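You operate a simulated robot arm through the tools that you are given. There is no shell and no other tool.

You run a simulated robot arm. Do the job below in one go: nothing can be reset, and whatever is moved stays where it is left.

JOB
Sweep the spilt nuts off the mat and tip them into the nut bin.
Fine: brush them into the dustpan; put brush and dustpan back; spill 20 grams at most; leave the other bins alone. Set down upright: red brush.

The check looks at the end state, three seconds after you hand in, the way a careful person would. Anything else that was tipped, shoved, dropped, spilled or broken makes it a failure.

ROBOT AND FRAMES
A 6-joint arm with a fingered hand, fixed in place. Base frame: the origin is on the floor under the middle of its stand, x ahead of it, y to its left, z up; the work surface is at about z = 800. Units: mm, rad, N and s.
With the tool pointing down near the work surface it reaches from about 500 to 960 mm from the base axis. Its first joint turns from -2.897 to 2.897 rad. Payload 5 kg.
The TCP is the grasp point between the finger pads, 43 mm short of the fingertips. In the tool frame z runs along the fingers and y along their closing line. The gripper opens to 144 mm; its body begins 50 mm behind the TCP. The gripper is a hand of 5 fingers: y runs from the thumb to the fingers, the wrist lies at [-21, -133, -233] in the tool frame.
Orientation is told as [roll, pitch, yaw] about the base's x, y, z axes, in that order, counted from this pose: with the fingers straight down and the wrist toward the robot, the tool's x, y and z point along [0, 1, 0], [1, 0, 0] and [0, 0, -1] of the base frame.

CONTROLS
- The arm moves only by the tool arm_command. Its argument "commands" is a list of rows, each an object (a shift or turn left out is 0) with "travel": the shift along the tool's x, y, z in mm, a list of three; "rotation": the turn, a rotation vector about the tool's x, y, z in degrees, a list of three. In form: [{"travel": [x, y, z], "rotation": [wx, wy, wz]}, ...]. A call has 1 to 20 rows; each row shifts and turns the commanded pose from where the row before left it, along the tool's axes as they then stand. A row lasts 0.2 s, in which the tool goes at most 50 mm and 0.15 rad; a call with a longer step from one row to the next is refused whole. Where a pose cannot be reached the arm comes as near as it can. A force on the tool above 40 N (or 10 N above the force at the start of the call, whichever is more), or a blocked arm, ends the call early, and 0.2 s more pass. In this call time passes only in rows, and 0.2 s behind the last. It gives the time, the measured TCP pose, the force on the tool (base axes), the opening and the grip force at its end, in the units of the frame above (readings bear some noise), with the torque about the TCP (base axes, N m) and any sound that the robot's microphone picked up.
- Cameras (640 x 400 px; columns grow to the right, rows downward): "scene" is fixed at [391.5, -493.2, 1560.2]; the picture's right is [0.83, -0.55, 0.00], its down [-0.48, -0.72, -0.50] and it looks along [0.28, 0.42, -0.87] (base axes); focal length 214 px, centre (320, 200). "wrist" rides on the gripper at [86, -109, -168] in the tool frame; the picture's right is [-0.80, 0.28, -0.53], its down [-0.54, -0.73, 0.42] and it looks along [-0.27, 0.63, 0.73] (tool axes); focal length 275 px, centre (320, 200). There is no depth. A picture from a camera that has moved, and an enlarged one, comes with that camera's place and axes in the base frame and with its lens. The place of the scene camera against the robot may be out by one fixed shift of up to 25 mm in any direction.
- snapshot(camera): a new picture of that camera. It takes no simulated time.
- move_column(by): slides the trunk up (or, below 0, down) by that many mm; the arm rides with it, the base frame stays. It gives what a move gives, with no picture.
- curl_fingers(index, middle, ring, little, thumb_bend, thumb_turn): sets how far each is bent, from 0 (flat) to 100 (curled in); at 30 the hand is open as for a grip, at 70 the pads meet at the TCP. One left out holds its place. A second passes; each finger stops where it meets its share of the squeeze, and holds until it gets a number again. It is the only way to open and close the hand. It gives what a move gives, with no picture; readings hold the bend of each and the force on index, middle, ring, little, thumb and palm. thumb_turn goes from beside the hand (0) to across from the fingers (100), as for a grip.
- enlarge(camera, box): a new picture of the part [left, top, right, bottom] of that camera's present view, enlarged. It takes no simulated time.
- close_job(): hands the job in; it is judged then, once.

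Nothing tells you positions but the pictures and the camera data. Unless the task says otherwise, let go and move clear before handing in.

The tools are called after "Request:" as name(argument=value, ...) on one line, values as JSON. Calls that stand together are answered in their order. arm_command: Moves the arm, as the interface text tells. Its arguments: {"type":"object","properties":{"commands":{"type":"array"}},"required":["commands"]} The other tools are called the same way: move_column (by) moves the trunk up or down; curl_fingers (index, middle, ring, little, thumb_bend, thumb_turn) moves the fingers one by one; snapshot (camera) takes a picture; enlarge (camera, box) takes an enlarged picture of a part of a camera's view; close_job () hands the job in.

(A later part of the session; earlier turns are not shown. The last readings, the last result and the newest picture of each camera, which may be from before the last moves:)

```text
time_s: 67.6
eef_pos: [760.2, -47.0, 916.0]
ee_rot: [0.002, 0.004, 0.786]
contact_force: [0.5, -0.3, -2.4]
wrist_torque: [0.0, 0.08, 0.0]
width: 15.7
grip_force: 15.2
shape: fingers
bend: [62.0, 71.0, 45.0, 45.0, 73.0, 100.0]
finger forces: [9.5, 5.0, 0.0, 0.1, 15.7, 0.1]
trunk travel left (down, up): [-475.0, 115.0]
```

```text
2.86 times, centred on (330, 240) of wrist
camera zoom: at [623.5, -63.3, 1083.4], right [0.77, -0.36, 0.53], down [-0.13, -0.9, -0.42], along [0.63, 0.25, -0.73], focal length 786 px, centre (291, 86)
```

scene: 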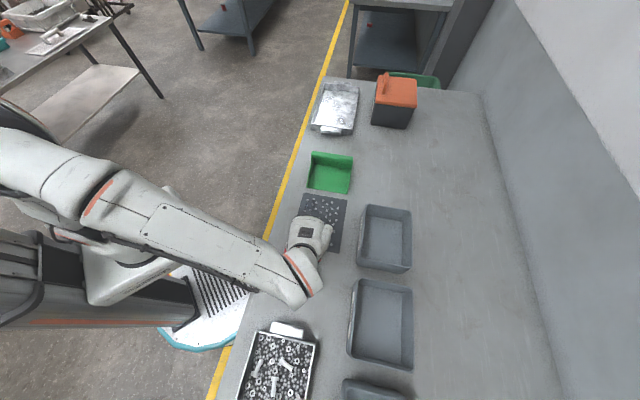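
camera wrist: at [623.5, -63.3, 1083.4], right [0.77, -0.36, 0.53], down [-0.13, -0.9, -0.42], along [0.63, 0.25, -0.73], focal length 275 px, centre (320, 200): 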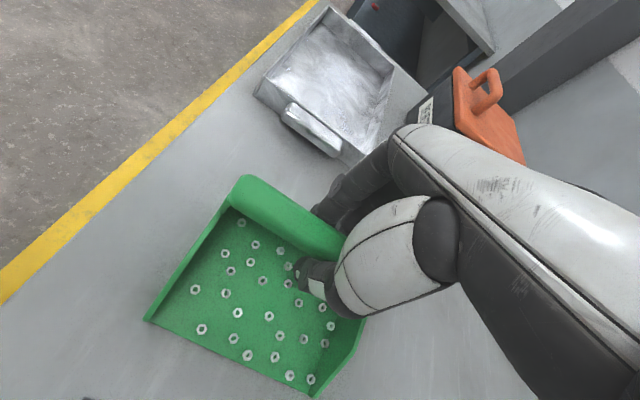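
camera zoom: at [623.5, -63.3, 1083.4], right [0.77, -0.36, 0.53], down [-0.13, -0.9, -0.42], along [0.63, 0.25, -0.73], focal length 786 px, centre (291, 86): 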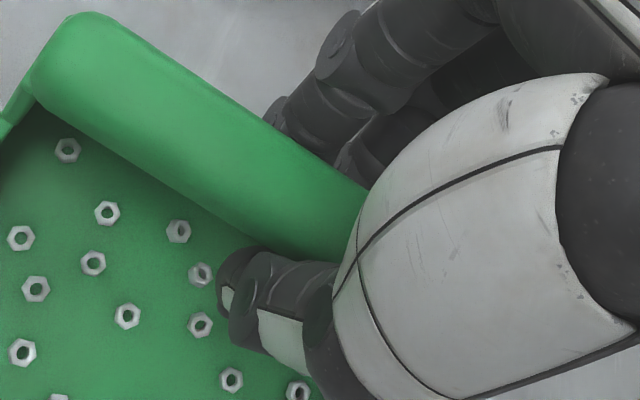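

The pan lifted about 9 mm and stays level, but the bar sits off-centre in the hand, about 20 mm towards the fingers, and slipped a little. I'll set it back down gently and re-grasp with the bar centred and nearer the fingertips.

Request:
arm_command(commands=[{"travel": [0, 0, 3]}, {"travel": [0, 0, 3]}, {"travel": [0, 0, 3]}, {"travel": [0, 0, 2]}])

Request:
curl_fingers(index=56, middle=56, thumb_bend=66)

Request:
curl_fingers(index=45, middle=45, thumb_bend=45)

Request:
enlarge(camera="wrist", box=[120, 160, 400, 400])

Request:
enlarge(camera="scene", box=[305, 135, 355, 190])

```text
time_s: 68.6
eef_pos: [759.6, -47.7, 903.8]
ee_rot: [0.002, 0.0, 0.783]
contact_force: [1.6, 0.9, -2.3]
wrist_torque: [-0.05, 0.14, -0.05]
width: 14.9
grip_force: 15.9
shape: fingers
bend: [62.0, 71.0, 45.0, 45.0, 74.0, 100.0]
finger forces: [11.4, 5.6, 0.0, 0.0, 14.5, 0.0]
trunk travel left (down, up): [-475.0, 115.0]
```

```text
time_s: 69.6
eef_pos: [760.7, -46.0, 905.1]
ee_rot: [0.003, 0.002, 0.785]
contact_force: [-0.3, 0.5, 2.3]
wrist_torque: [-0.38, 0.29, -0.12]
width: 32.9
grip_force: 27.3
shape: fingers
bend: [57.0, 59.0, 45.0, 45.0, 66.0, 100.0]
finger forces: [50.2, 4.7, 0.0, 0.0, 0.1, 0.0]
trunk travel left (down, up): [-475.0, 115.0]
```

```text
time_s: 70.6
eef_pos: [759.2, -46.6, 904.9]
ee_rot: [0.002, 0.002, 0.783]
contact_force: [-2.6, -0.8, 2.2]
wrist_torque: [-0.53, 0.44, -0.05]
width: 81.7
grip_force: 39.3
shape: fingers
bend: [46.0, 51.0, 45.0, 45.0, 45.0, 99.0]
finger forces: [69.4, 8.5, 0.0, 0.0, 0.0, 0.1]
trunk travel left (down, up): [-475.0, 115.0]
```

```text
1.67 times, centred on (260, 280) of wrist
camera zoom: at [622.6, -63.3, 1072.7], right [0.76, -0.36, 0.53], down [-0.13, -0.9, -0.42], along [0.63, 0.25, -0.73], focal length 459 px, centre (420, 67)
```

zoom: 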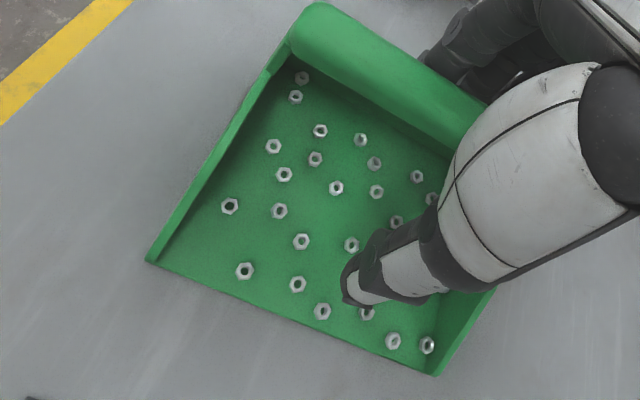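

```text
7.27 times, centred on (330, 162) of scene
camera zoom: at [391.5, -493.2, 1560.2], right [0.83, -0.55, 0.0], down [-0.48, -0.72, -0.5], along [0.28, 0.42, -0.87], focal length 1560 px, centre (247, 473)
```

zoom: 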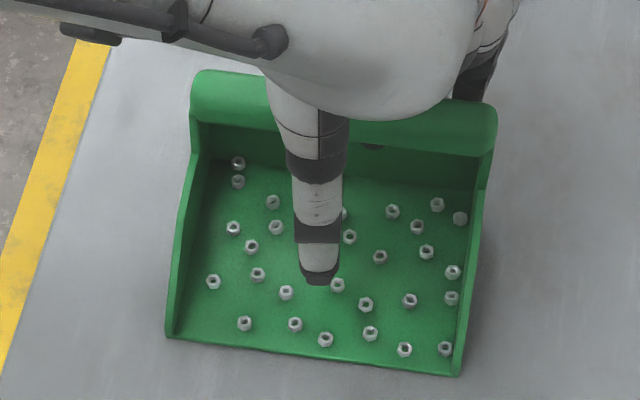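

The index finger is wedged between the bar and the back wall, at 69 N. I'll curl it back to relieve the jam before withdrawing.

Request:
curl_fingers(index=56, middle=56, thumb_bend=45)

```text
time_s: 71.6
eef_pos: [759.6, -46.8, 905.0]
ee_rot: [0.002, 0.002, 0.783]
contact_force: [1.5, 2.7, 3.8]
wrist_torque: [-0.22, 0.24, -0.01]
width: 72.3
grip_force: 31.9
shape: fingers
bend: [57.0, 57.0, 45.0, 45.0, 45.0, 99.0]
finger forces: [61.2, 2.4, 0.1, 0.0, 0.1, 0.1]
trunk travel left (down, up): [-475.0, 115.0]
```

Request:
curl_fingers(index=64, middle=60)

Request:
enlarge(camera="wrist", box=[260, 140, 420, 300])

Request:
enlarge(camera="scene", box=[305, 135, 355, 190])

```text
time_s: 72.6
eef_pos: [760.6, -47.4, 903.1]
ee_rot: [0.003, 0.001, 0.784]
contact_force: [-1.2, -1.2, -2.2]
wrist_torque: [-0.15, 0.07, -0.02]
width: 63.5
grip_force: 12.9
shape: fingers
bend: [63.0, 62.0, 45.0, 45.0, 45.0, 99.0]
finger forces: [22.1, 3.2, 0.0, 0.0, 0.1, 0.0]
trunk travel left (down, up): [-475.0, 115.0]
```

```text
2.50 times, centred on (340, 220) of wrist
camera zoom: at [622.9, -63.3, 1072.5], right [0.77, -0.36, 0.53], down [-0.13, -0.9, -0.42], along [0.63, 0.25, -0.73], focal length 688 px, centre (270, 150)
```

zoom: 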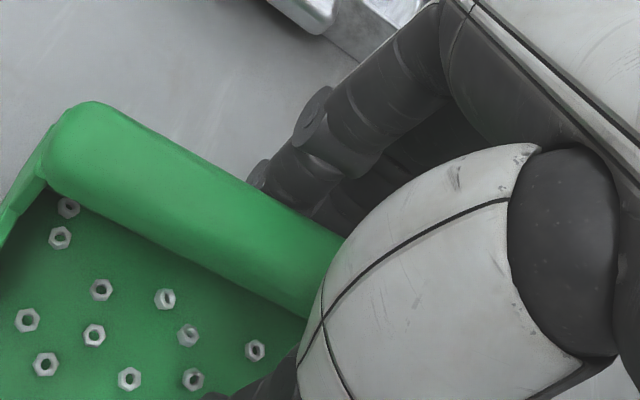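

```text
7.27 times, centred on (330, 162) of scene
camera zoom: at [391.5, -493.2, 1560.2], right [0.83, -0.55, 0.0], down [-0.48, -0.72, -0.5], along [0.28, 0.42, -0.87], focal length 1560 px, centre (247, 473)
```

zoom: 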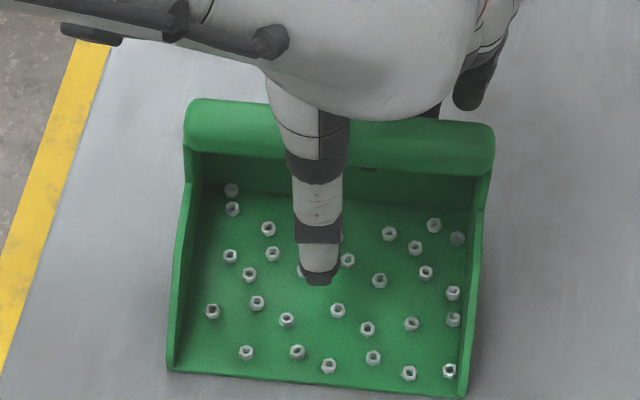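

The pan moves with the index finger, which is hooked under the bar with its tip below the wall's top. I'll raise the hand a little so the tip clears the wall before opening again.

Request:
arm_command(commands=[{"travel": [0, 0, -3]}, {"travel": [0, 0, -3]}])

Request:
curl_fingers(index=60, middle=56)

```text
time_s: 73.2
eef_pos: [762.0, -46.7, 911.3]
ee_rot: [0.002, 0.004, 0.785]
contact_force: [-0.2, -0.2, -2.1]
wrist_torque: [-0.1, 0.04, -0.01]
width: 63.9
grip_force: 4.0
shape: fingers
bend: [63.0, 61.0, 45.0, 45.0, 45.0, 99.0]
finger forces: [7.1, 2.1, 0.0, 0.1, 0.1, 0.1]
trunk travel left (down, up): [-475.0, 115.0]
```

```text
time_s: 74.2
eef_pos: [761.7, -46.8, 911.1]
ee_rot: [0.003, 0.002, 0.784]
contact_force: [0.5, 0.0, 0.3]
wrist_torque: [-0.22, 0.12, -0.01]
width: 69.2
grip_force: 12.3
shape: fingers
bend: [60.0, 58.0, 45.0, 45.0, 45.0, 99.0]
finger forces: [21.7, 3.4, 0.1, 0.0, 0.0, 0.1]
trunk travel left (down, up): [-475.0, 115.0]
```

Request:
curl_fingers(index=63, middle=60)

Request:
arm_command(commands=[{"travel": [0, 0, -3]}, {"travel": [0, 0, -3]}])

Request:
enlarge(camera="wrist", box=[260, 140, 420, 300])

Request:
enlarge(camera="scene", box=[305, 135, 355, 190])

```text
time_s: 75.2
eef_pos: [761.5, -47.6, 911.3]
ee_rot: [0.002, 0.003, 0.783]
contact_force: [0.1, -0.4, -2.3]
wrist_torque: [-0.09, 0.05, -0.03]
width: 65.1
grip_force: 5.4
shape: fingers
bend: [62.0, 61.0, 45.0, 45.0, 45.0, 99.0]
finger forces: [9.3, 1.7, 0.0, 0.0, 0.0, 0.0]
trunk travel left (down, up): [-475.0, 115.0]
```

```text
time_s: 75.8
eef_pos: [760.8, -47.2, 917.8]
ee_rot: [0.001, 0.001, 0.783]
contact_force: [0.6, 0.1, -0.3]
wrist_torque: [-0.02, -0.02, 0.0]
width: 64.2
grip_force: 0.1
shape: fingers
bend: [63.0, 60.0, 45.0, 45.0, 45.0, 99.0]
finger forces: [0.4, 0.0, 0.1, 0.0, 0.0, 0.0]
trunk travel left (down, up): [-475.0, 115.0]
```

```text
2.50 times, centred on (340, 220) of wrist
camera zoom: at [624.0, -63.0, 1086.2], right [0.76, -0.36, 0.53], down [-0.13, -0.9, -0.42], along [0.63, 0.25, -0.73], focal length 688 px, centre (270, 150)
```

zoom: 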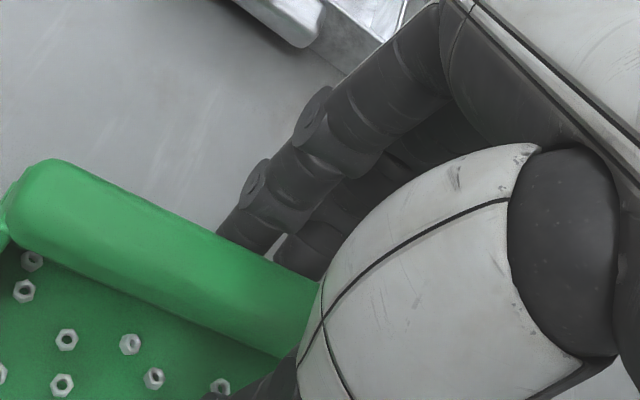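

```text
7.27 times, centred on (330, 162) of scene
camera zoom: at [391.5, -493.2, 1560.2], right [0.83, -0.55, 0.0], down [-0.48, -0.72, -0.5], along [0.28, 0.42, -0.87], focal length 1560 px, centre (247, 473)
```

zoom: 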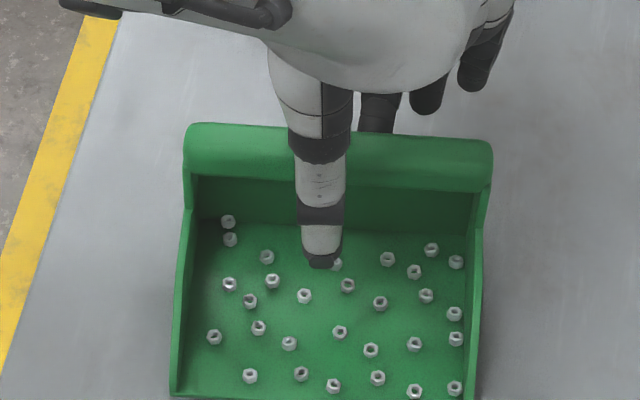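

The finger is free now. The pan has turned about 5° but still holds its nuts, and the bar sits centred between thumb and fingers near the tips. I'll align the hand and re-grasp there like I did with the brush.

Request:
curl_fingers(index=55, middle=55, ring=40, little=40, thumb_bend=55)

Request:
arm_command(commands=[{"travel": [0, 0, -2], "rotation": [0, 0, -5]}])

Request:
enlarge(camera="wrist", box=[200, 140, 420, 360])

```text
time_s: 76.8
eef_pos: [760.1, -47.8, 917.3]
ee_rot: [0.002, 0.002, 0.784]
contact_force: [0.9, 0.0, 0.0]
wrist_torque: [0.0, 0.01, 0.0]
width: 60.1
grip_force: 0.0
shape: fingers
bend: [55.0, 55.0, 40.0, 40.0, 55.0, 100.0]
finger forces: [0.0, 0.1, 0.0, 0.0, 0.0, 0.1]
trunk travel left (down, up): [-475.0, 115.0]
```

```text
time_s: 77.2
eef_pos: [761.3, -47.6, 920.2]
ee_rot: [0.002, 0.001, 0.872]
contact_force: [-0.3, 0.0, 0.6]
wrist_torque: [0.0, 0.0, 0.0]
width: 60.2
grip_force: 0.0
shape: fingers
bend: [55.0, 55.0, 40.0, 40.0, 55.0, 100.0]
finger forces: [0.1, 0.1, 0.0, 0.1, 0.0, 0.0]
trunk travel left (down, up): [-475.0, 115.0]
```

```text
1.82 times, centred on (310, 250) of wrist
camera zoom: at [625.8, -75.1, 1087.4], right [0.79, -0.29, 0.53], down [-0.05, -0.9, -0.42], along [0.61, 0.31, -0.73], focal length 500 px, centre (338, 109)
```

zoom: 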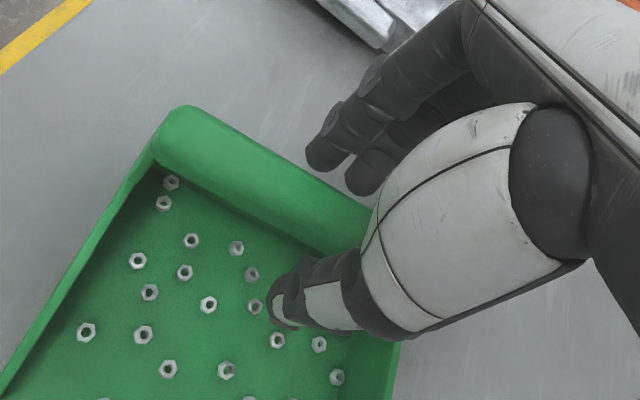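

The bar is parallel and about 5 mm off centre, so I'll shift that much and close thumb, index and middle.

Request:
arm_command(commands=[{"travel": [0, 4.5, 0]}])

Request:
curl_fingers(index=62, middle=62, thumb_bend=62)

Request:
curl_fingers(index=75, middle=75, thumb_bend=75)

Request:
enlarge(camera="wrist", box=[200, 140, 420, 360])

Request:
enlarge(camera="scene", box=[300, 130, 360, 195])

```text
time_s: 77.6
eef_pos: [763.7, -43.0, 918.8]
ee_rot: [0.001, 0.002, 0.873]
contact_force: [0.0, -0.1, 0.3]
wrist_torque: [-0.04, -0.02, 0.01]
width: 60.5
grip_force: 0.1
shape: fingers
bend: [55.0, 55.0, 40.0, 40.0, 55.0, 100.0]
finger forces: [0.1, 0.1, 0.1, 0.0, 0.1, 0.0]
trunk travel left (down, up): [-475.0, 115.0]
```

```text
time_s: 78.6
eef_pos: [764.1, -43.4, 919.9]
ee_rot: [0.003, 0.003, 0.871]
contact_force: [-1.2, -0.4, 0.4]
wrist_torque: [-0.05, 0.04, 0.02]
width: 37.2
grip_force: 0.7
shape: fingers
bend: [62.0, 62.0, 40.0, 40.0, 61.0, 100.0]
finger forces: [0.0, 0.1, 0.0, 0.0, 1.0, 0.0]
trunk travel left (down, up): [-475.0, 115.0]
```

```text
time_s: 79.6
eef_pos: [764.7, -44.0, 918.7]
ee_rot: [0.003, 0.003, 0.871]
contact_force: [-0.2, 0.2, -0.1]
wrist_torque: [0.02, 0.0, 0.03]
width: 28.6
grip_force: 18.5
shape: fingers
bend: [65.0, 65.0, 40.0, 40.0, 64.0, 100.0]
finger forces: [10.0, 8.4, 0.0, 0.0, 18.6, 0.1]
trunk travel left (down, up): [-475.0, 115.0]
```

```text
1.82 times, centred on (310, 250) of wrist
camera zoom: at [628.9, -71.3, 1087.2], right [0.79, -0.29, 0.53], down [-0.05, -0.9, -0.42], along [0.61, 0.31, -0.73], focal length 500 px, centre (338, 109)
```

zoom: 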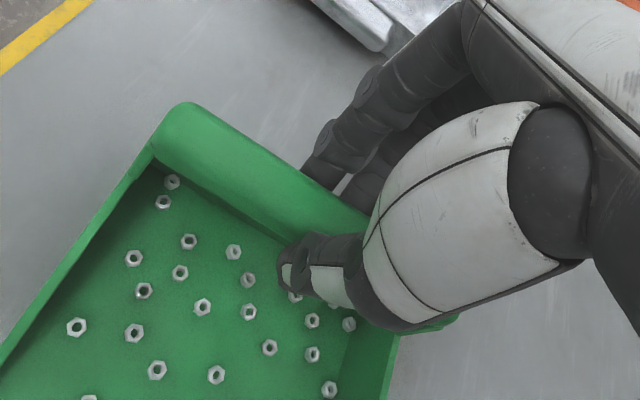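

```text
6.15 times, centred on (330, 162) of scene
camera zoom: at [391.5, -493.2, 1560.2], right [0.83, -0.55, 0.0], down [-0.48, -0.72, -0.5], along [0.28, 0.42, -0.87], focal length 1320 px, centre (258, 431)
```

zoom: 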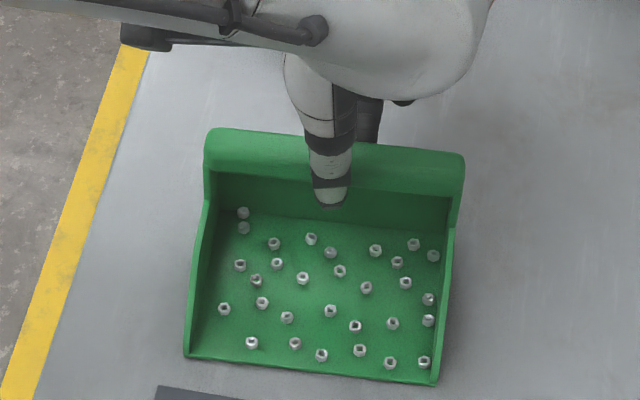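

This is a clean, symmetric pinch: 65/65/64 bends at 10/8.4/18.6 N with the bar at 28.6 mm. I'll lift slowly and check that the pan stays level.

Request:
arm_command(commands=[{"travel": [0, 0, -3]}, {"travel": [0, 0, -4]}, {"travel": [0, 0, -4]}, {"travel": [0, 0, -4]}])

Request:
enlarge(camera="wrist", box=[200, 140, 420, 360])

Request:
enlarge(camera="scene", box=[300, 130, 360, 195])

```text
time_s: 80.6
eef_pos: [763.7, -44.4, 933.4]
ee_rot: [0.001, 0.003, 0.87]
contact_force: [0.2, -0.2, -4.3]
wrist_torque: [0.05, -0.02, -0.07]
width: 28.2
grip_force: 18.3
shape: fingers
bend: [65.0, 65.0, 40.0, 40.0, 64.0, 100.0]
finger forces: [9.9, 8.4, 0.1, 0.1, 18.5, 0.1]
trunk travel left (down, up): [-475.0, 115.0]
```

```text
1.82 times, centred on (310, 250) of wrist
camera zoom: at [628.4, -71.6, 1102.3], right [0.79, -0.29, 0.53], down [-0.05, -0.91, -0.42], along [0.61, 0.31, -0.73], focal length 500 px, centre (338, 109)
```

zoom: 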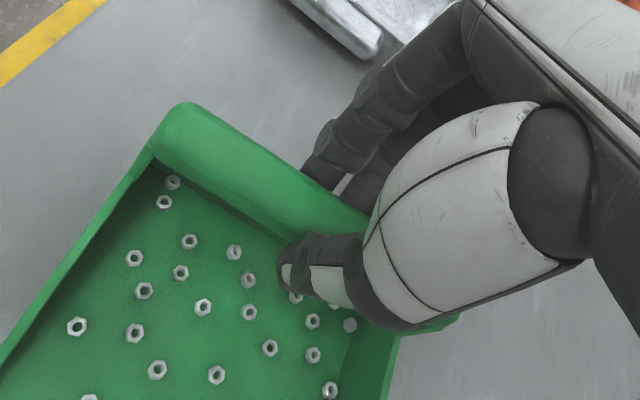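

```text
6.15 times, centred on (330, 162) of scene
camera zoom: at [391.5, -493.2, 1560.2], right [0.83, -0.55, 0.0], down [-0.48, -0.72, -0.5], along [0.28, 0.42, -0.87], focal length 1320 px, centre (258, 431)
```

zoom: 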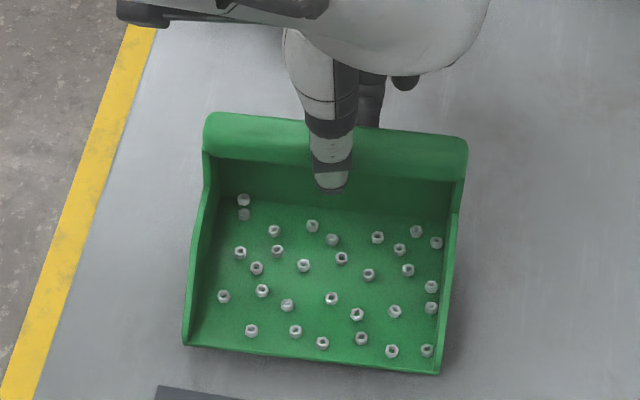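

The pan is held rigidly and level, weighing about 4.3 N in the hand. I'll tilt it back a few degrees so the nuts stay in, then lift it straight up.

Request:
arm_command(commands=[{"rotation": [3, 0, 0]}, {"rotation": [3, 0, 0]}, {"travel": [0, 3, -25]}, {"travel": [0, 3, -30]}, {"travel": [0, 3, -30]}, {"travel": [0, 3, -30]}, {"travel": [0, 3, -30]}, {"travel": [0, 3, -25]}])

Request:
snapshot(camera="scene")

Request:
enlarge(camera="wrist", box=[140, 140, 420, 400])

```text
time_s: 82.4
eef_pos: [787.4, -15.4, 1100.0]
ee_rot: [0.002, 0.107, 0.871]
contact_force: [-0.3, 0.8, -3.8]
wrist_torque: [0.11, -0.03, -0.03]
width: 28.5
grip_force: 18.5
shape: fingers
bend: [65.0, 65.0, 40.0, 40.0, 65.0, 100.0]
finger forces: [10.2, 8.4, 0.0, 0.0, 18.4, 0.0]
trunk travel left (down, up): [-475.0, 115.0]
```

```text
taken
```

scene: 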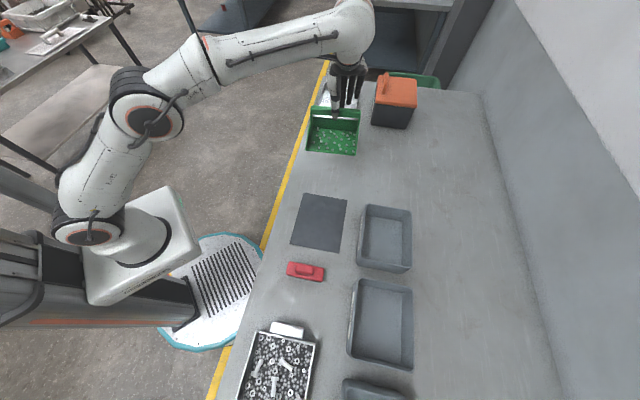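

```text
1.54 times, centred on (280, 270) of wrist
camera zoom: at [663.5, -29.1, 1279.2], right [0.83, -0.25, 0.5], down [-0.08, -0.94, -0.34], along [0.55, 0.25, -0.8], focal length 424 px, centre (382, 92)
```

zoom: 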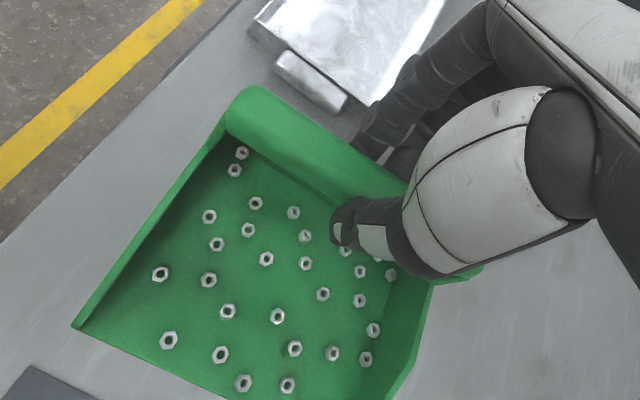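

The pan is safely raised and its nuts are all in. I'll carry it along the bench at this height to the position in front of the nut bin.

Request:
arm_command(commands=[{"travel": [1.4, -16, 1.7]}, {"travel": [2.8, -32, 3.4]}, {"travel": [2.8, -32, 3.4]}, {"travel": [2.8, -32, 3.4]}, {"travel": [2.8, -32, 3.4]}, {"travel": [2.8, -32, 3.4]}, {"travel": [2.8, -32, 3.4]}, {"travel": [2.8, -32, 3.4]}, {"travel": [2.8, -32, 3.4]}, {"travel": [2.8, -32, 3.4]}, {"travel": [2.8, -32, 3.4]}, {"travel": [2.8, -32, 3.4]}, {"travel": [2.8, -32, 3.4]}, {"travel": [2.8, -32, 3.4]}, {"travel": [2.8, -32, 3.4]}, {"travel": [2.8, -32, 3.4]}, {"travel": [2.8, -32, 3.4]}, {"travel": [1.4, -16, 1.7]}])

Request:
snapshot(camera="scene")

```text
time_s: 86.2
eef_pos: [399.5, -405.5, 1099.9]
ee_rot: [0.003, 0.106, 0.872]
contact_force: [-0.6, -0.6, -3.7]
wrist_torque: [0.06, -0.11, -0.01]
width: 28.6
grip_force: 18.6
shape: fingers
bend: [64.0, 65.0, 40.0, 40.0, 65.0, 100.0]
finger forces: [10.2, 8.5, 0.1, 0.1, 18.3, 0.0]
trunk travel left (down, up): [-475.0, 115.0]
```

```text
taken
```

scene: 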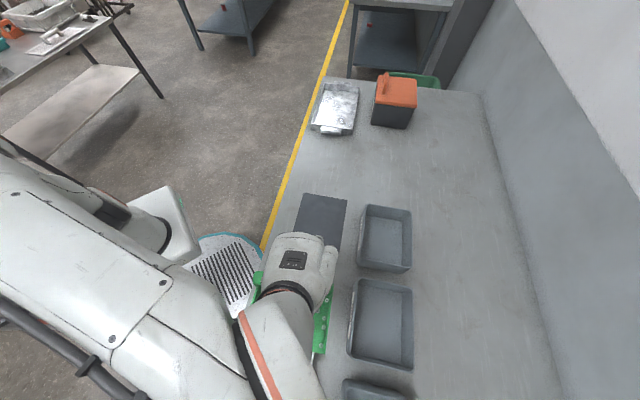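

I'm now level with the bin at s≈-4. I'll turn the pan by about -92° about the vertical so its lip faces the robot and lies along the bin's long side.

Request:
arm_command(commands=[{"rotation": [0, 0.878, 8.354]}, {"rotation": [0, 0.878, 8.354]}, {"rotation": [0, 0.878, 8.354]}, {"rotation": [0, 0.878, 8.354]}, {"rotation": [0, 0.878, 8.354]}, {"rotation": [0, 0.878, 8.354]}, {"rotation": [0, 0.878, 8.354]}, {"rotation": [0, 0.878, 8.354]}, {"rotation": [0, 0.878, 8.354]}, {"rotation": [0, 0.878, 8.354]}, {"rotation": [0, 0.878, 8.354]}])

Request:
snapshot(camera="scene")

Request:
snapshot(camera="wrist")

```text
time_s: 88.6
eef_pos: [398.7, -405.0, 1101.8]
ee_rot: [0.0, 0.105, -0.741]
contact_force: [-0.5, -0.2, -3.2]
wrist_torque: [-0.06, -0.06, 0.0]
width: 28.3
grip_force: 18.1
shape: fingers
bend: [64.0, 66.0, 40.0, 40.0, 65.0, 100.0]
finger forces: [10.1, 8.4, 0.0, 0.0, 18.2, 0.0]
trunk travel left (down, up): [-475.0, 115.0]
```

```text
taken
```

scene: 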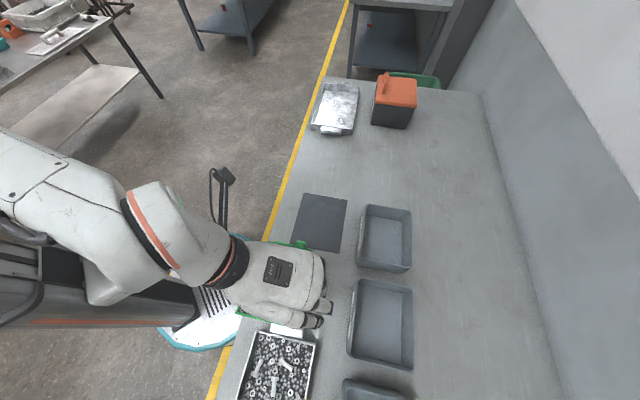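

```text
taken
camera wrist: at [390.5, -280.3, 1279.2], right [-0.29, -0.82, 0.5], down [-0.93, 0.12, -0.34], along [0.22, -0.57, -0.79], focal length 275 px, centre (320, 200)
```

wrist: 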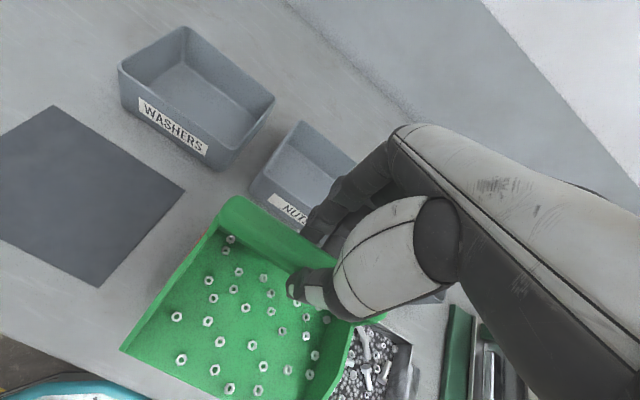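

The pan is turned, its lip faces the robot, and the NUTS bin lies straight ahead. I'll zoom in to measure the bin rim.

Request:
enlarge(camera="wrist", box=[230, 100, 480, 320])

Request:
enlarge(camera="scene", box=[290, 260, 430, 400])

```text
1.82 times, centred on (355, 210) of wrist
camera zoom: at [390.5, -280.3, 1279.2], right [-0.29, -0.82, 0.5], down [-0.93, 0.12, -0.34], along [0.22, -0.57, -0.79], focal length 500 px, centre (256, 182)
```

zoom: 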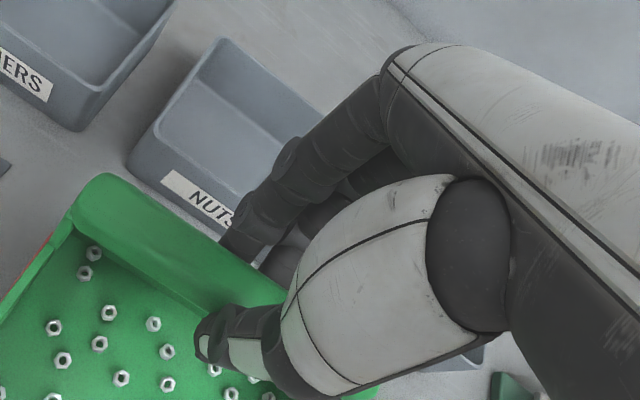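

```text
2.86 times, centred on (360, 330) of scene
camera zoom: at [391.5, -493.2, 1560.2], right [0.83, -0.55, 0.0], down [-0.48, -0.72, -0.5], along [0.28, 0.42, -0.87], focal length 613 px, centre (206, -171)
```

zoom: 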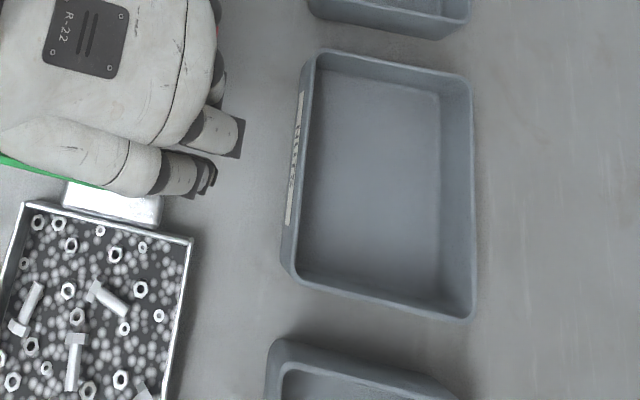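

The bin rim is at z≈875, spanning s from -131 to 63 and w from 728 to 888. I'll move the pan out over the bin at this safe height.

Request:
arm_command(commands=[{"travel": [-2.07, 15.44, -1.62]}, {"travel": [-4.14, 30.88, -3.24]}, {"travel": [-4.14, 30.88, -3.24]}, {"travel": [-4.14, 30.88, -3.24]}, {"travel": [-4.14, 30.88, -3.24]}, {"travel": [-4.14, 30.88, -3.24]}, {"travel": [-4.14, 30.88, -3.24]}, {"travel": [-4.14, 30.88, -3.24]}, {"travel": [-4.14, 30.88, -3.24]}, {"travel": [-4.14, 30.88, -3.24]}, {"travel": [-2.07, 15.44, -1.62]}])

Request:
snapshot(camera="scene")

Request:
snapshot(camera="wrist")

```text
time_s: 91.0
eef_pos: [590.7, -627.8, 1089.1]
ee_rot: [-0.001, 0.113, -0.741]
contact_force: [1.0, -0.4, -4.3]
wrist_torque: [0.04, 0.01, 0.03]
width: 28.5
grip_force: 18.7
shape: fingers
bend: [64.0, 65.0, 40.0, 40.0, 65.0, 100.0]
finger forces: [10.0, 8.6, 0.0, 0.0, 18.0, 0.0]
out of reach, approached as far as the arm can: row 10, 11
trunk travel left (down, up): [-475.0, 115.0]
```

```text
taken
```

scene: 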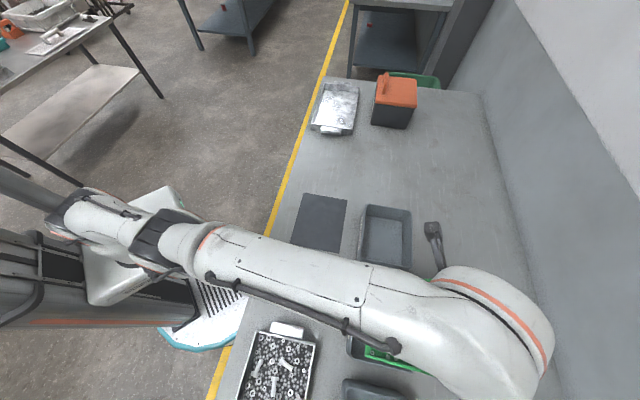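

```text
taken
camera wrist: at [583.2, -504.6, 1267.3], right [-0.28, -0.82, 0.5], down [-0.93, 0.12, -0.34], along [0.22, -0.56, -0.8], focal length 275 px, centre (320, 200)
```

wrist: 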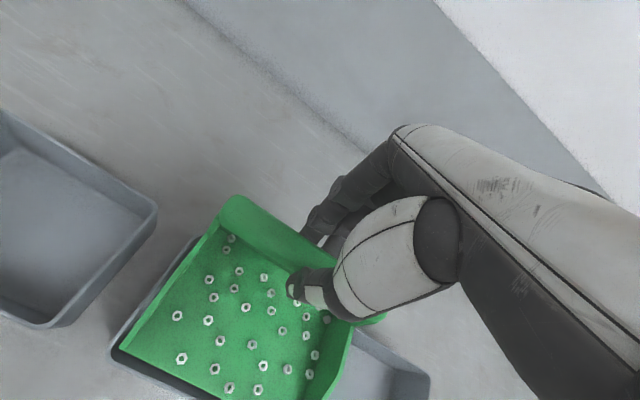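

The arm reached its limit at w≈861, but the pan is over the NUTS bin. I'll lower it towards the rim and check alignment.

Request:
arm_command(commands=[{"travel": [-1.3, 2.2, 21.5]}, {"travel": [-1.3, 2.2, 21.5]}, {"travel": [-1.3, 2.2, 21.5]}])

Request:
enlarge(camera="wrist", box=[80, 160, 440, 400])

Request:
enlarge(camera="scene", box=[320, 240, 480, 400])

```text
time_s: 91.8
eef_pos: [597.1, -643.8, 1033.4]
ee_rot: [-0.001, 0.107, -0.742]
contact_force: [0.3, -0.1, -2.7]
wrist_torque: [-0.08, -0.07, -0.03]
width: 28.2
grip_force: 18.8
shape: fingers
bend: [64.0, 65.0, 40.0, 40.0, 65.0, 100.0]
finger forces: [9.9, 8.5, 0.0, 0.0, 18.1, 0.0]
out of reach, approached as far as the arm can: row 1, 2, 3
trunk travel left (down, up): [-475.0, 115.0]
```

```text
1.67 times, centred on (260, 280) of wrist
camera zoom: at [589.2, -518.8, 1211.3], right [-0.28, -0.82, 0.5], down [-0.93, 0.12, -0.34], along [0.22, -0.56, -0.8], focal length 459 px, centre (420, 67)
```

zoom: 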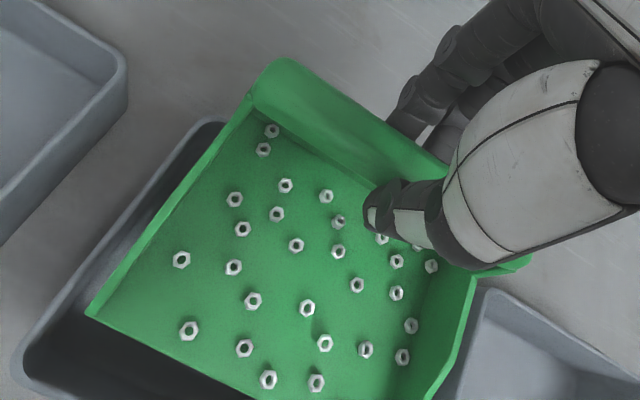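

```text
2.50 times, centred on (400, 320) of scene
camera zoom: at [391.5, -493.2, 1560.2], right [0.83, -0.55, 0.0], down [-0.48, -0.72, -0.5], along [0.28, 0.42, -0.87], focal length 536 px, centre (120, -100)
```

zoom: 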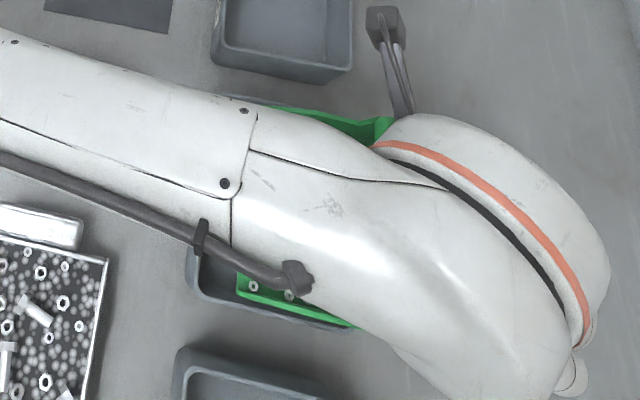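

The pan is over the bin with the lip inside its rim, at s≈-37 and w≈760. I'll start tipping in stages, keeping the lip about 30 mm above the rim, and check as I go.

Request:
arm_command(commands=[{"rotation": [-6, 0, 0]}, {"travel": [0, 0, -7], "rotation": [-6, 0, 0]}, {"travel": [0, 0.8, -8], "rotation": [-6, 0, 0]}, {"travel": [0, -0.5, -7.3], "rotation": [-6, 0, 0]}])

Request:
snapshot(camera="wrist")

Request:
enlarge(camera="scene", box=[320, 240, 480, 400])

```text
time_s: 92.8
eef_pos: [651.6, -719.1, 1082.4]
ee_rot: [-0.002, -0.311, -0.741]
contact_force: [0.8, 0.6, -3.0]
wrist_torque: [0.02, 0.0, -0.01]
width: 28.6
grip_force: 18.1
shape: fingers
bend: [64.0, 66.0, 40.0, 40.0, 65.0, 100.0]
finger forces: [9.6, 8.1, 0.1, 0.0, 18.7, 0.0]
out of reach, approached as far as the arm can: row 1, 2, 3, 4
trunk travel left (down, up): [-475.0, 115.0]
```

```text
taken
camera wrist: at [595.9, -551.5, 1208.2], right [-0.46, -0.66, 0.6], down [-0.78, -0.02, -0.62], along [0.42, -0.75, -0.51], focal length 275 px, centre (320, 200)
```

wrist: 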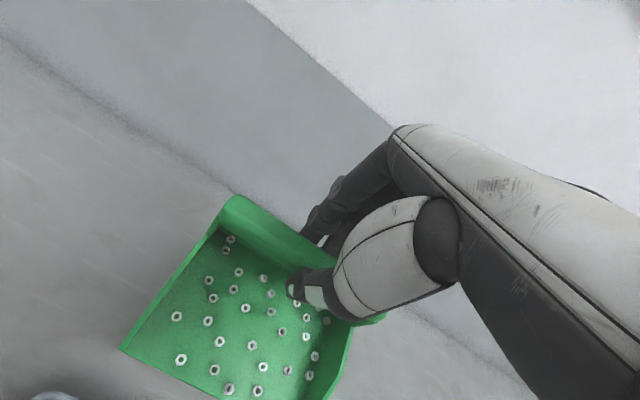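

```text
2.50 times, centred on (400, 320) of scene
camera zoom: at [391.5, -493.2, 1560.2], right [0.83, -0.55, 0.0], down [-0.48, -0.72, -0.5], along [0.28, 0.42, -0.87], focal length 536 px, centre (120, -100)
```

zoom: 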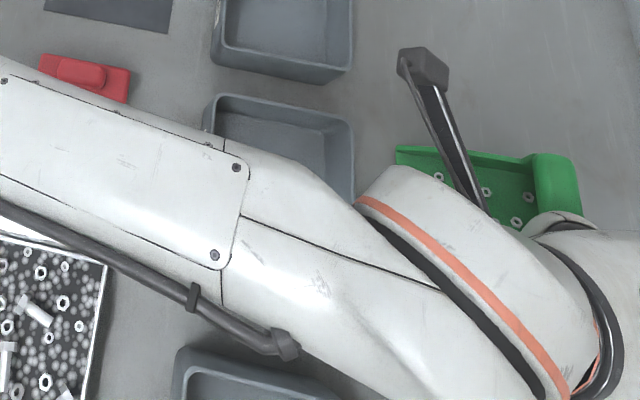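

The arm was stuck at full stretch and the pan swung out past the bin while tilting, though the nuts are still in it. I'll immediately bring it back level and inward.

Request:
arm_command(commands=[{"travel": [0, -37, 0.6], "rotation": [6, 0, 0]}, {"travel": [0, -36.7, 4.4], "rotation": [6, 0, 0]}, {"travel": [0, -36.1, 8.3], "rotation": [6, 0, 0]}, {"travel": [0, -35, 12], "rotation": [6, 0, 0]}])

Request:
snapshot(camera="wrist")

Request:
snapshot(camera="scene")

```text
time_s: 93.8
eef_pos: [569.6, -658.2, 1046.1]
ee_rot: [-0.001, 0.113, -0.741]
contact_force: [0.0, 1.3, -3.6]
wrist_torque: [-0.05, -0.05, 0.03]
width: 28.6
grip_force: 17.8
shape: fingers
bend: [64.0, 66.0, 40.0, 40.0, 65.0, 100.0]
finger forces: [10.3, 8.4, 0.0, 0.0, 18.4, 0.1]
out of reach, approached as far as the arm can: row 1, 2, 3, 4
trunk travel left (down, up): [-475.0, 115.0]
```

```text
taken
camera wrist: at [561.6, -533.5, 1225.2], right [-0.28, -0.82, 0.5], down [-0.93, 0.12, -0.34], along [0.22, -0.56, -0.8], focal length 275 px, centre (320, 200)
```

wrist: 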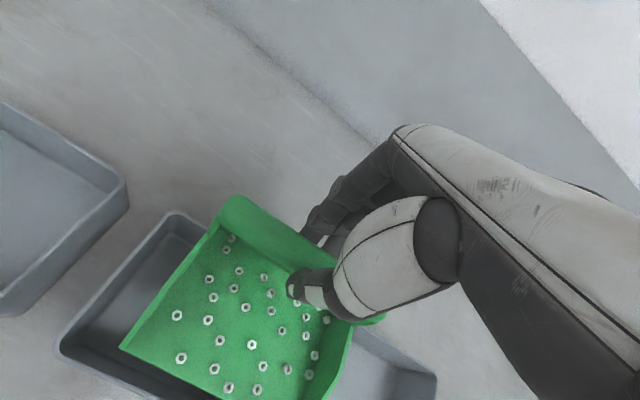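

```text
taken
```

scene: 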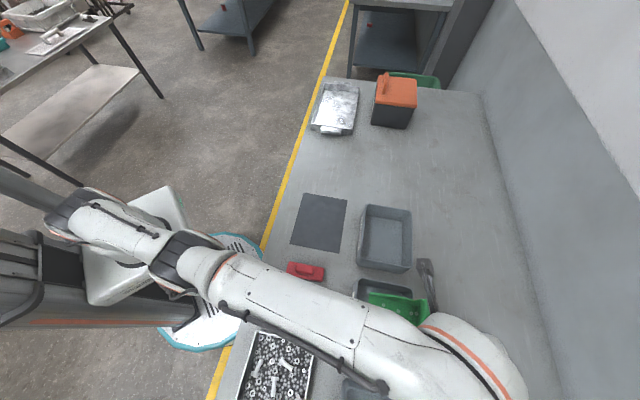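

The arm is still at full stretch (w≈868) and has drifted sideways, but the pan is level and loaded above the bins. I'll pull it inward and slightly down to bend the elbow again.

Request:
arm_command(commands=[{"travel": [5, -32, 28.8]}, {"travel": [5, -45, 5]}, {"travel": [5, -45, 5]}, {"travel": [5, -45, 5]}])

Request:
snapshot(camera="scene")

```text
time_s: 94.8
eef_pos: [552.9, -660.5, 1067.2]
ee_rot: [-0.002, 0.109, -0.739]
contact_force: [-0.3, -0.3, -3.7]
wrist_torque: [-0.06, -0.05, 0.03]
width: 28.4
grip_force: 18.7
shape: fingers
bend: [64.0, 66.0, 40.0, 40.0, 65.0, 100.0]
finger forces: [10.2, 8.5, 0.0, 0.1, 18.1, 0.1]
out of reach, approached as far as the arm can: row 1, 2, 3, 4
trunk travel left (down, up): [-475.0, 115.0]
```

```text
taken
```

scene: 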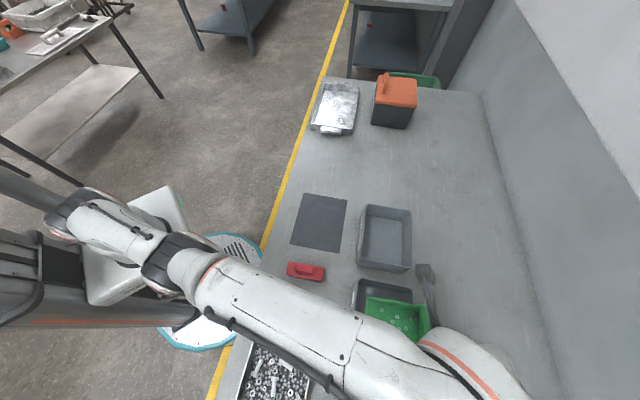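

The elbow seems locked straight, so inward commands only slide the hand around its reach limit. I'll raise the trunk, then move inward and downward together so the elbow flexes.

Request:
move_column(by=115)

Request:
arm_command(commands=[{"travel": [0, -27, 35]}, {"travel": [0, -27, 35]}, {"travel": [0, -27, 35]}])

Request:
snapshot(camera="scene")

```text
time_s: 96.3
eef_pos: [552.6, -661.4, 1181.8]
ee_rot: [-0.001, 0.11, -0.74]
contact_force: [0.5, 0.0, -3.7]
wrist_torque: [-0.04, -0.07, 0.02]
width: 28.5
grip_force: 18.6
shape: fingers
bend: [64.0, 66.0, 40.0, 40.0, 65.0, 100.0]
finger forces: [10.1, 8.4, 0.0, 0.0, 18.3, 0.1]
trunk travel left (down, up): [-590.0, 0.0]
```

```text
time_s: 97.1
eef_pos: [540.6, -689.7, 1118.8]
ee_rot: [0.0, 0.111, -0.74]
contact_force: [0.3, -0.5, -2.9]
wrist_torque: [-0.05, -0.04, -0.03]
width: 28.5
grip_force: 18.4
shape: fingers
bend: [64.0, 66.0, 40.0, 40.0, 65.0, 100.0]
finger forces: [10.4, 8.3, 0.0, 0.1, 18.2, 0.1]
out of reach, approached as far as the arm can: row 1, 2, 3
trunk travel left (down, up): [-590.0, 0.0]
```

```text
taken
```

scene: 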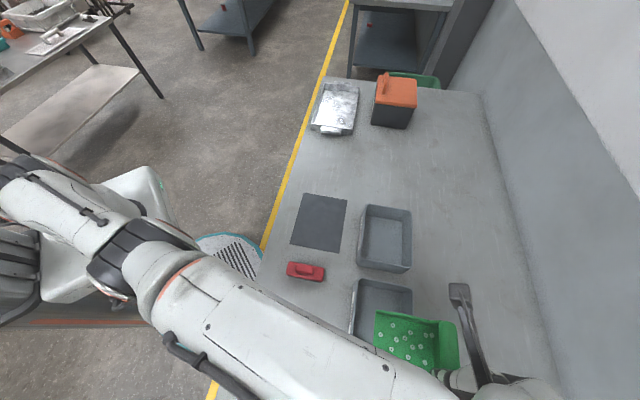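

The elbow may have passed straight and locked on the wrong side. Tilting the lip further up, which is safe for the nuts, should drive it back the other way, so I'll do that and then pull inward.

Request:
arm_command(commands=[{"rotation": [5, 0, 0]}, {"rotation": [5, 0, 0]}, {"rotation": [5, 0, 0]}, {"rotation": [5, 0, 0]}])

Request:
arm_command(commands=[{"travel": [3, -31.6, 26.5]}, {"travel": [3, -31.6, 26.5]}])

Request:
snapshot(camera="scene")

```text
time_s: 98.1
eef_pos: [500.7, -615.5, 1095.2]
ee_rot: [-0.003, 0.461, -0.739]
contact_force: [0.5, -1.6, -4.5]
wrist_torque: [-0.07, -0.1, 0.01]
width: 28.2
grip_force: 18.2
shape: fingers
bend: [64.0, 65.0, 40.0, 40.0, 65.0, 100.0]
finger forces: [10.6, 8.7, 0.1, 0.0, 17.8, 0.0]
out of reach, approached as far as the arm can: row 1, 2, 3, 4
trunk travel left (down, up): [-590.0, 0.0]
```

```text
time_s: 98.7
eef_pos: [485.4, -621.8, 1096.6]
ee_rot: [-0.001, 0.461, -0.739]
contact_force: [0.3, 0.1, -4.0]
wrist_torque: [-0.13, -0.14, -0.01]
width: 28.6
grip_force: 18.9
shape: fingers
bend: [64.0, 65.0, 40.0, 40.0, 65.0, 100.0]
finger forces: [10.8, 8.7, 0.0, 0.0, 17.9, 0.1]
out of reach, approached as far as the arm can: row 1, 2
trunk travel left (down, up): [-590.0, 0.0]
```

```text
taken
```

scene: 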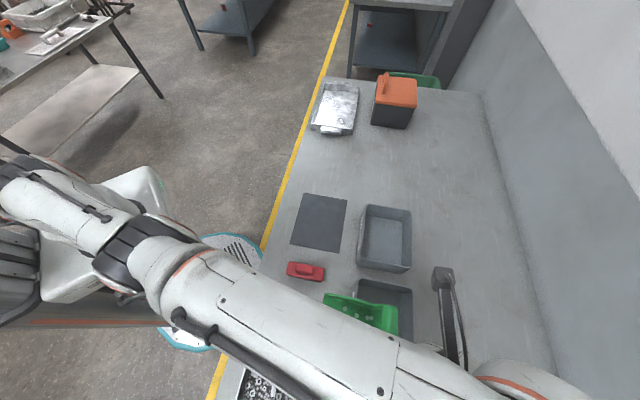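

Still locked. I'll first push outward to straighten the elbow fully, tilt the lip up slightly more to flip it to its normal side, and then pull inward.

Request:
arm_command(commands=[{"travel": [0, 28.7, -21]}, {"travel": [0, 28.7, -21]}, {"travel": [0, 28.7, -21]}, {"rotation": [4, 0, 0]}, {"rotation": [4, 0, 0]}, {"rotation": [4, 0, 0]}])

Request:
arm_command(commands=[{"travel": [0, -28.7, 21]}, {"travel": [0, -28.7, 21]}, {"travel": [0, -28.7, 21]}])

Request:
snapshot(camera="scene")

```text
time_s: 100.1
eef_pos: [487.1, -565.5, 1079.2]
ee_rot: [0.002, 0.666, -0.741]
contact_force: [0.2, -0.1, -3.0]
wrist_torque: [-0.13, -0.15, 0.03]
width: 28.3
grip_force: 18.9
shape: fingers
bend: [64.0, 65.0, 40.0, 40.0, 65.0, 100.0]
finger forces: [10.6, 9.0, 0.0, 0.1, 17.6, 0.0]
out of reach, approached as far as the arm can: row 1, 2, 3, 4, 5, 6
trunk travel left (down, up): [-590.0, 0.0]
```

```text
time_s: 100.9
eef_pos: [471.8, -567.3, 1098.5]
ee_rot: [-0.002, 0.67, -0.741]
contact_force: [-0.1, 1.1, -3.0]
wrist_torque: [-0.12, -0.15, 0.0]
width: 28.8
grip_force: 19.0
shape: fingers
bend: [64.0, 65.0, 40.0, 40.0, 65.0, 100.0]
finger forces: [10.7, 9.1, 0.0, 0.0, 17.7, 0.0]
out of reach, approached as far as the arm can: row 1, 2, 3
trunk travel left (down, up): [-590.0, 0.0]
```

```text
taken
```

scene: 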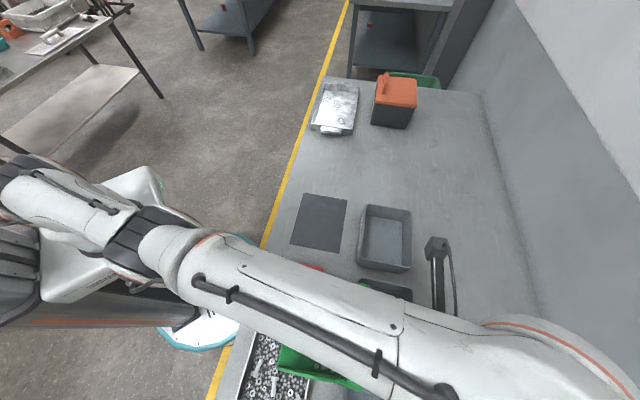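

Request:
snapshot(camera="wrist")

Request:
arm_command(commands=[{"travel": [0, -31.4, 24.8]}, {"travel": [0, -31.4, 24.8]}, {"travel": [0, -31.4, 24.8]}, {"travel": [0, -31.4, 24.8]}])

```text
taken
camera wrist: at [543.1, -515.5, 1296.5], right [-0.13, -0.96, 0.24], down [-0.98, 0.16, 0.12], along [-0.15, -0.22, -0.96], focal length 275 px, centre (320, 200)
```

wrist: 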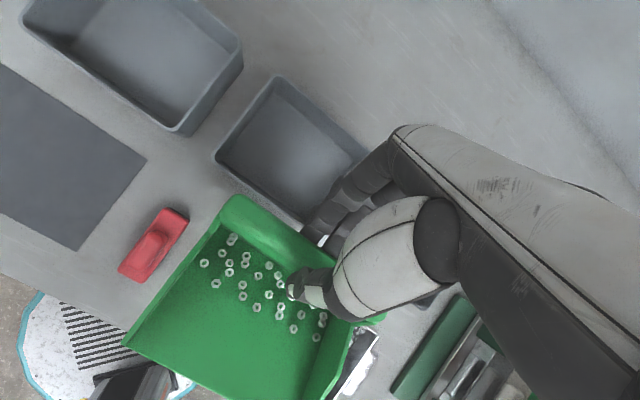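

```text
time_s: 101.9
eef_pos: [453.2, -572.5, 1114.6]
ee_rot: [-0.002, 0.671, -0.74]
contact_force: [0.3, -0.4, -2.6]
wrist_torque: [-0.12, -0.11, 0.05]
width: 28.7
grip_force: 19.0
shape: fingers
bend: [64.0, 65.0, 40.0, 40.0, 65.0, 100.0]
finger forces: [10.9, 9.1, 0.1, 0.1, 17.8, 0.0]
out of reach, approached as far as the arm can: row 1, 2, 3, 4
trunk travel left (down, up): [-590.0, 0.0]
```

All nuts are still in the pan, but the elbow snapped back to the locked side. I'll return the pan to near level while pushing outward, and then repeat the flip with a larger lip-up rotation.

Request:
arm_command(commands=[{"travel": [0, 19.5, -20.5], "rotation": [-4.9, 0, 0]}, {"travel": [0, 21.1, -18.8], "rotation": [-4.9, 0, 0]}, {"travel": [0, 22.7, -16.9], "rotation": [-4.9, 0, 0]}, {"travel": [0, 24, -15], "rotation": [-4.9, 0, 0]}, {"travel": [0, 25.2, -12.8], "rotation": [-4.9, 0, 0]}, {"travel": [0, 26.2, -10.6], "rotation": [-4.9, 0, 0]}, {"travel": [0, 27, -8.4], "rotation": [-4.9, 0, 0]}])

```text
time_s: 103.5
eef_pos: [582.7, -674.4, 1135.0]
ee_rot: [-0.002, 0.068, -0.739]
contact_force: [0.5, -0.9, -4.1]
wrist_torque: [-0.05, -0.04, -0.04]
width: 28.6
grip_force: 17.4
shape: fingers
bend: [64.0, 66.0, 40.0, 40.0, 65.0, 100.0]
finger forces: [10.1, 8.5, 0.0, 0.0, 18.3, 0.0]
out of reach, approached as far as the arm can: row 2, 3, 4, 5, 6, 7
trunk travel left (down, up): [-590.0, 0.0]
```

Request:
arm_command(commands=[{"travel": [0, 39.4, -9.7]}, {"travel": [0, 39.4, -9.7]}, {"travel": [0, 39.4, -9.7]}, {"rotation": [5, 0, 0]}, {"rotation": [5, 0, 0]}, {"rotation": [5, 0, 0]}, {"rotation": [5, 0, 0]}, {"rotation": [5, 0, 0]}, {"rotation": [5, 0, 0]}])

Request:
snapshot(camera="scene")

```text
time_s: 105.5
eef_pos: [527.4, -553.5, 1091.5]
ee_rot: [-0.001, 0.593, -0.742]
contact_force: [-0.7, 0.2, -4.0]
wrist_torque: [-0.15, -0.15, -0.03]
width: 28.5
grip_force: 18.6
shape: fingers
bend: [64.0, 65.0, 40.0, 40.0, 65.0, 100.0]
finger forces: [10.6, 8.9, 0.0, 0.0, 17.8, 0.1]
out of reach, approached as far as the arm can: row 1, 2, 3, 4, 5, 6, 7, 8, 9
trunk travel left (down, up): [-590.0, 0.0]
```

```text
taken
```

scene: 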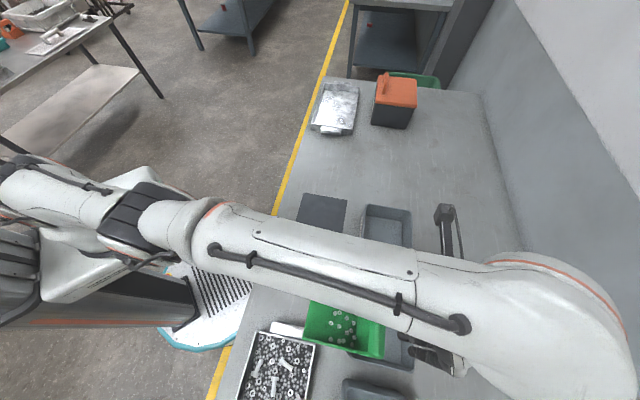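

Request:
arm_command(commands=[{"travel": [0, -14.9, 13.7]}, {"travel": [0, -14.9, 13.7]}, {"travel": [0, -14.9, 13.7]}, {"travel": [0, -14.9, 13.7]}])

```text
time_s: 106.5
eef_pos: [515.3, -557.4, 1097.3]
ee_rot: [-0.002, 0.594, -0.741]
contact_force: [-0.4, -1.0, -2.7]
wrist_torque: [-0.12, -0.17, -0.02]
width: 28.6
grip_force: 18.5
shape: fingers
bend: [64.0, 65.0, 40.0, 40.0, 65.0, 100.0]
finger forces: [10.9, 8.7, 0.0, 0.0, 17.8, 0.0]
out of reach, approached as far as the arm can: row 1, 2, 3, 4
trunk travel left (down, up): [-590.0, 0.0]
```

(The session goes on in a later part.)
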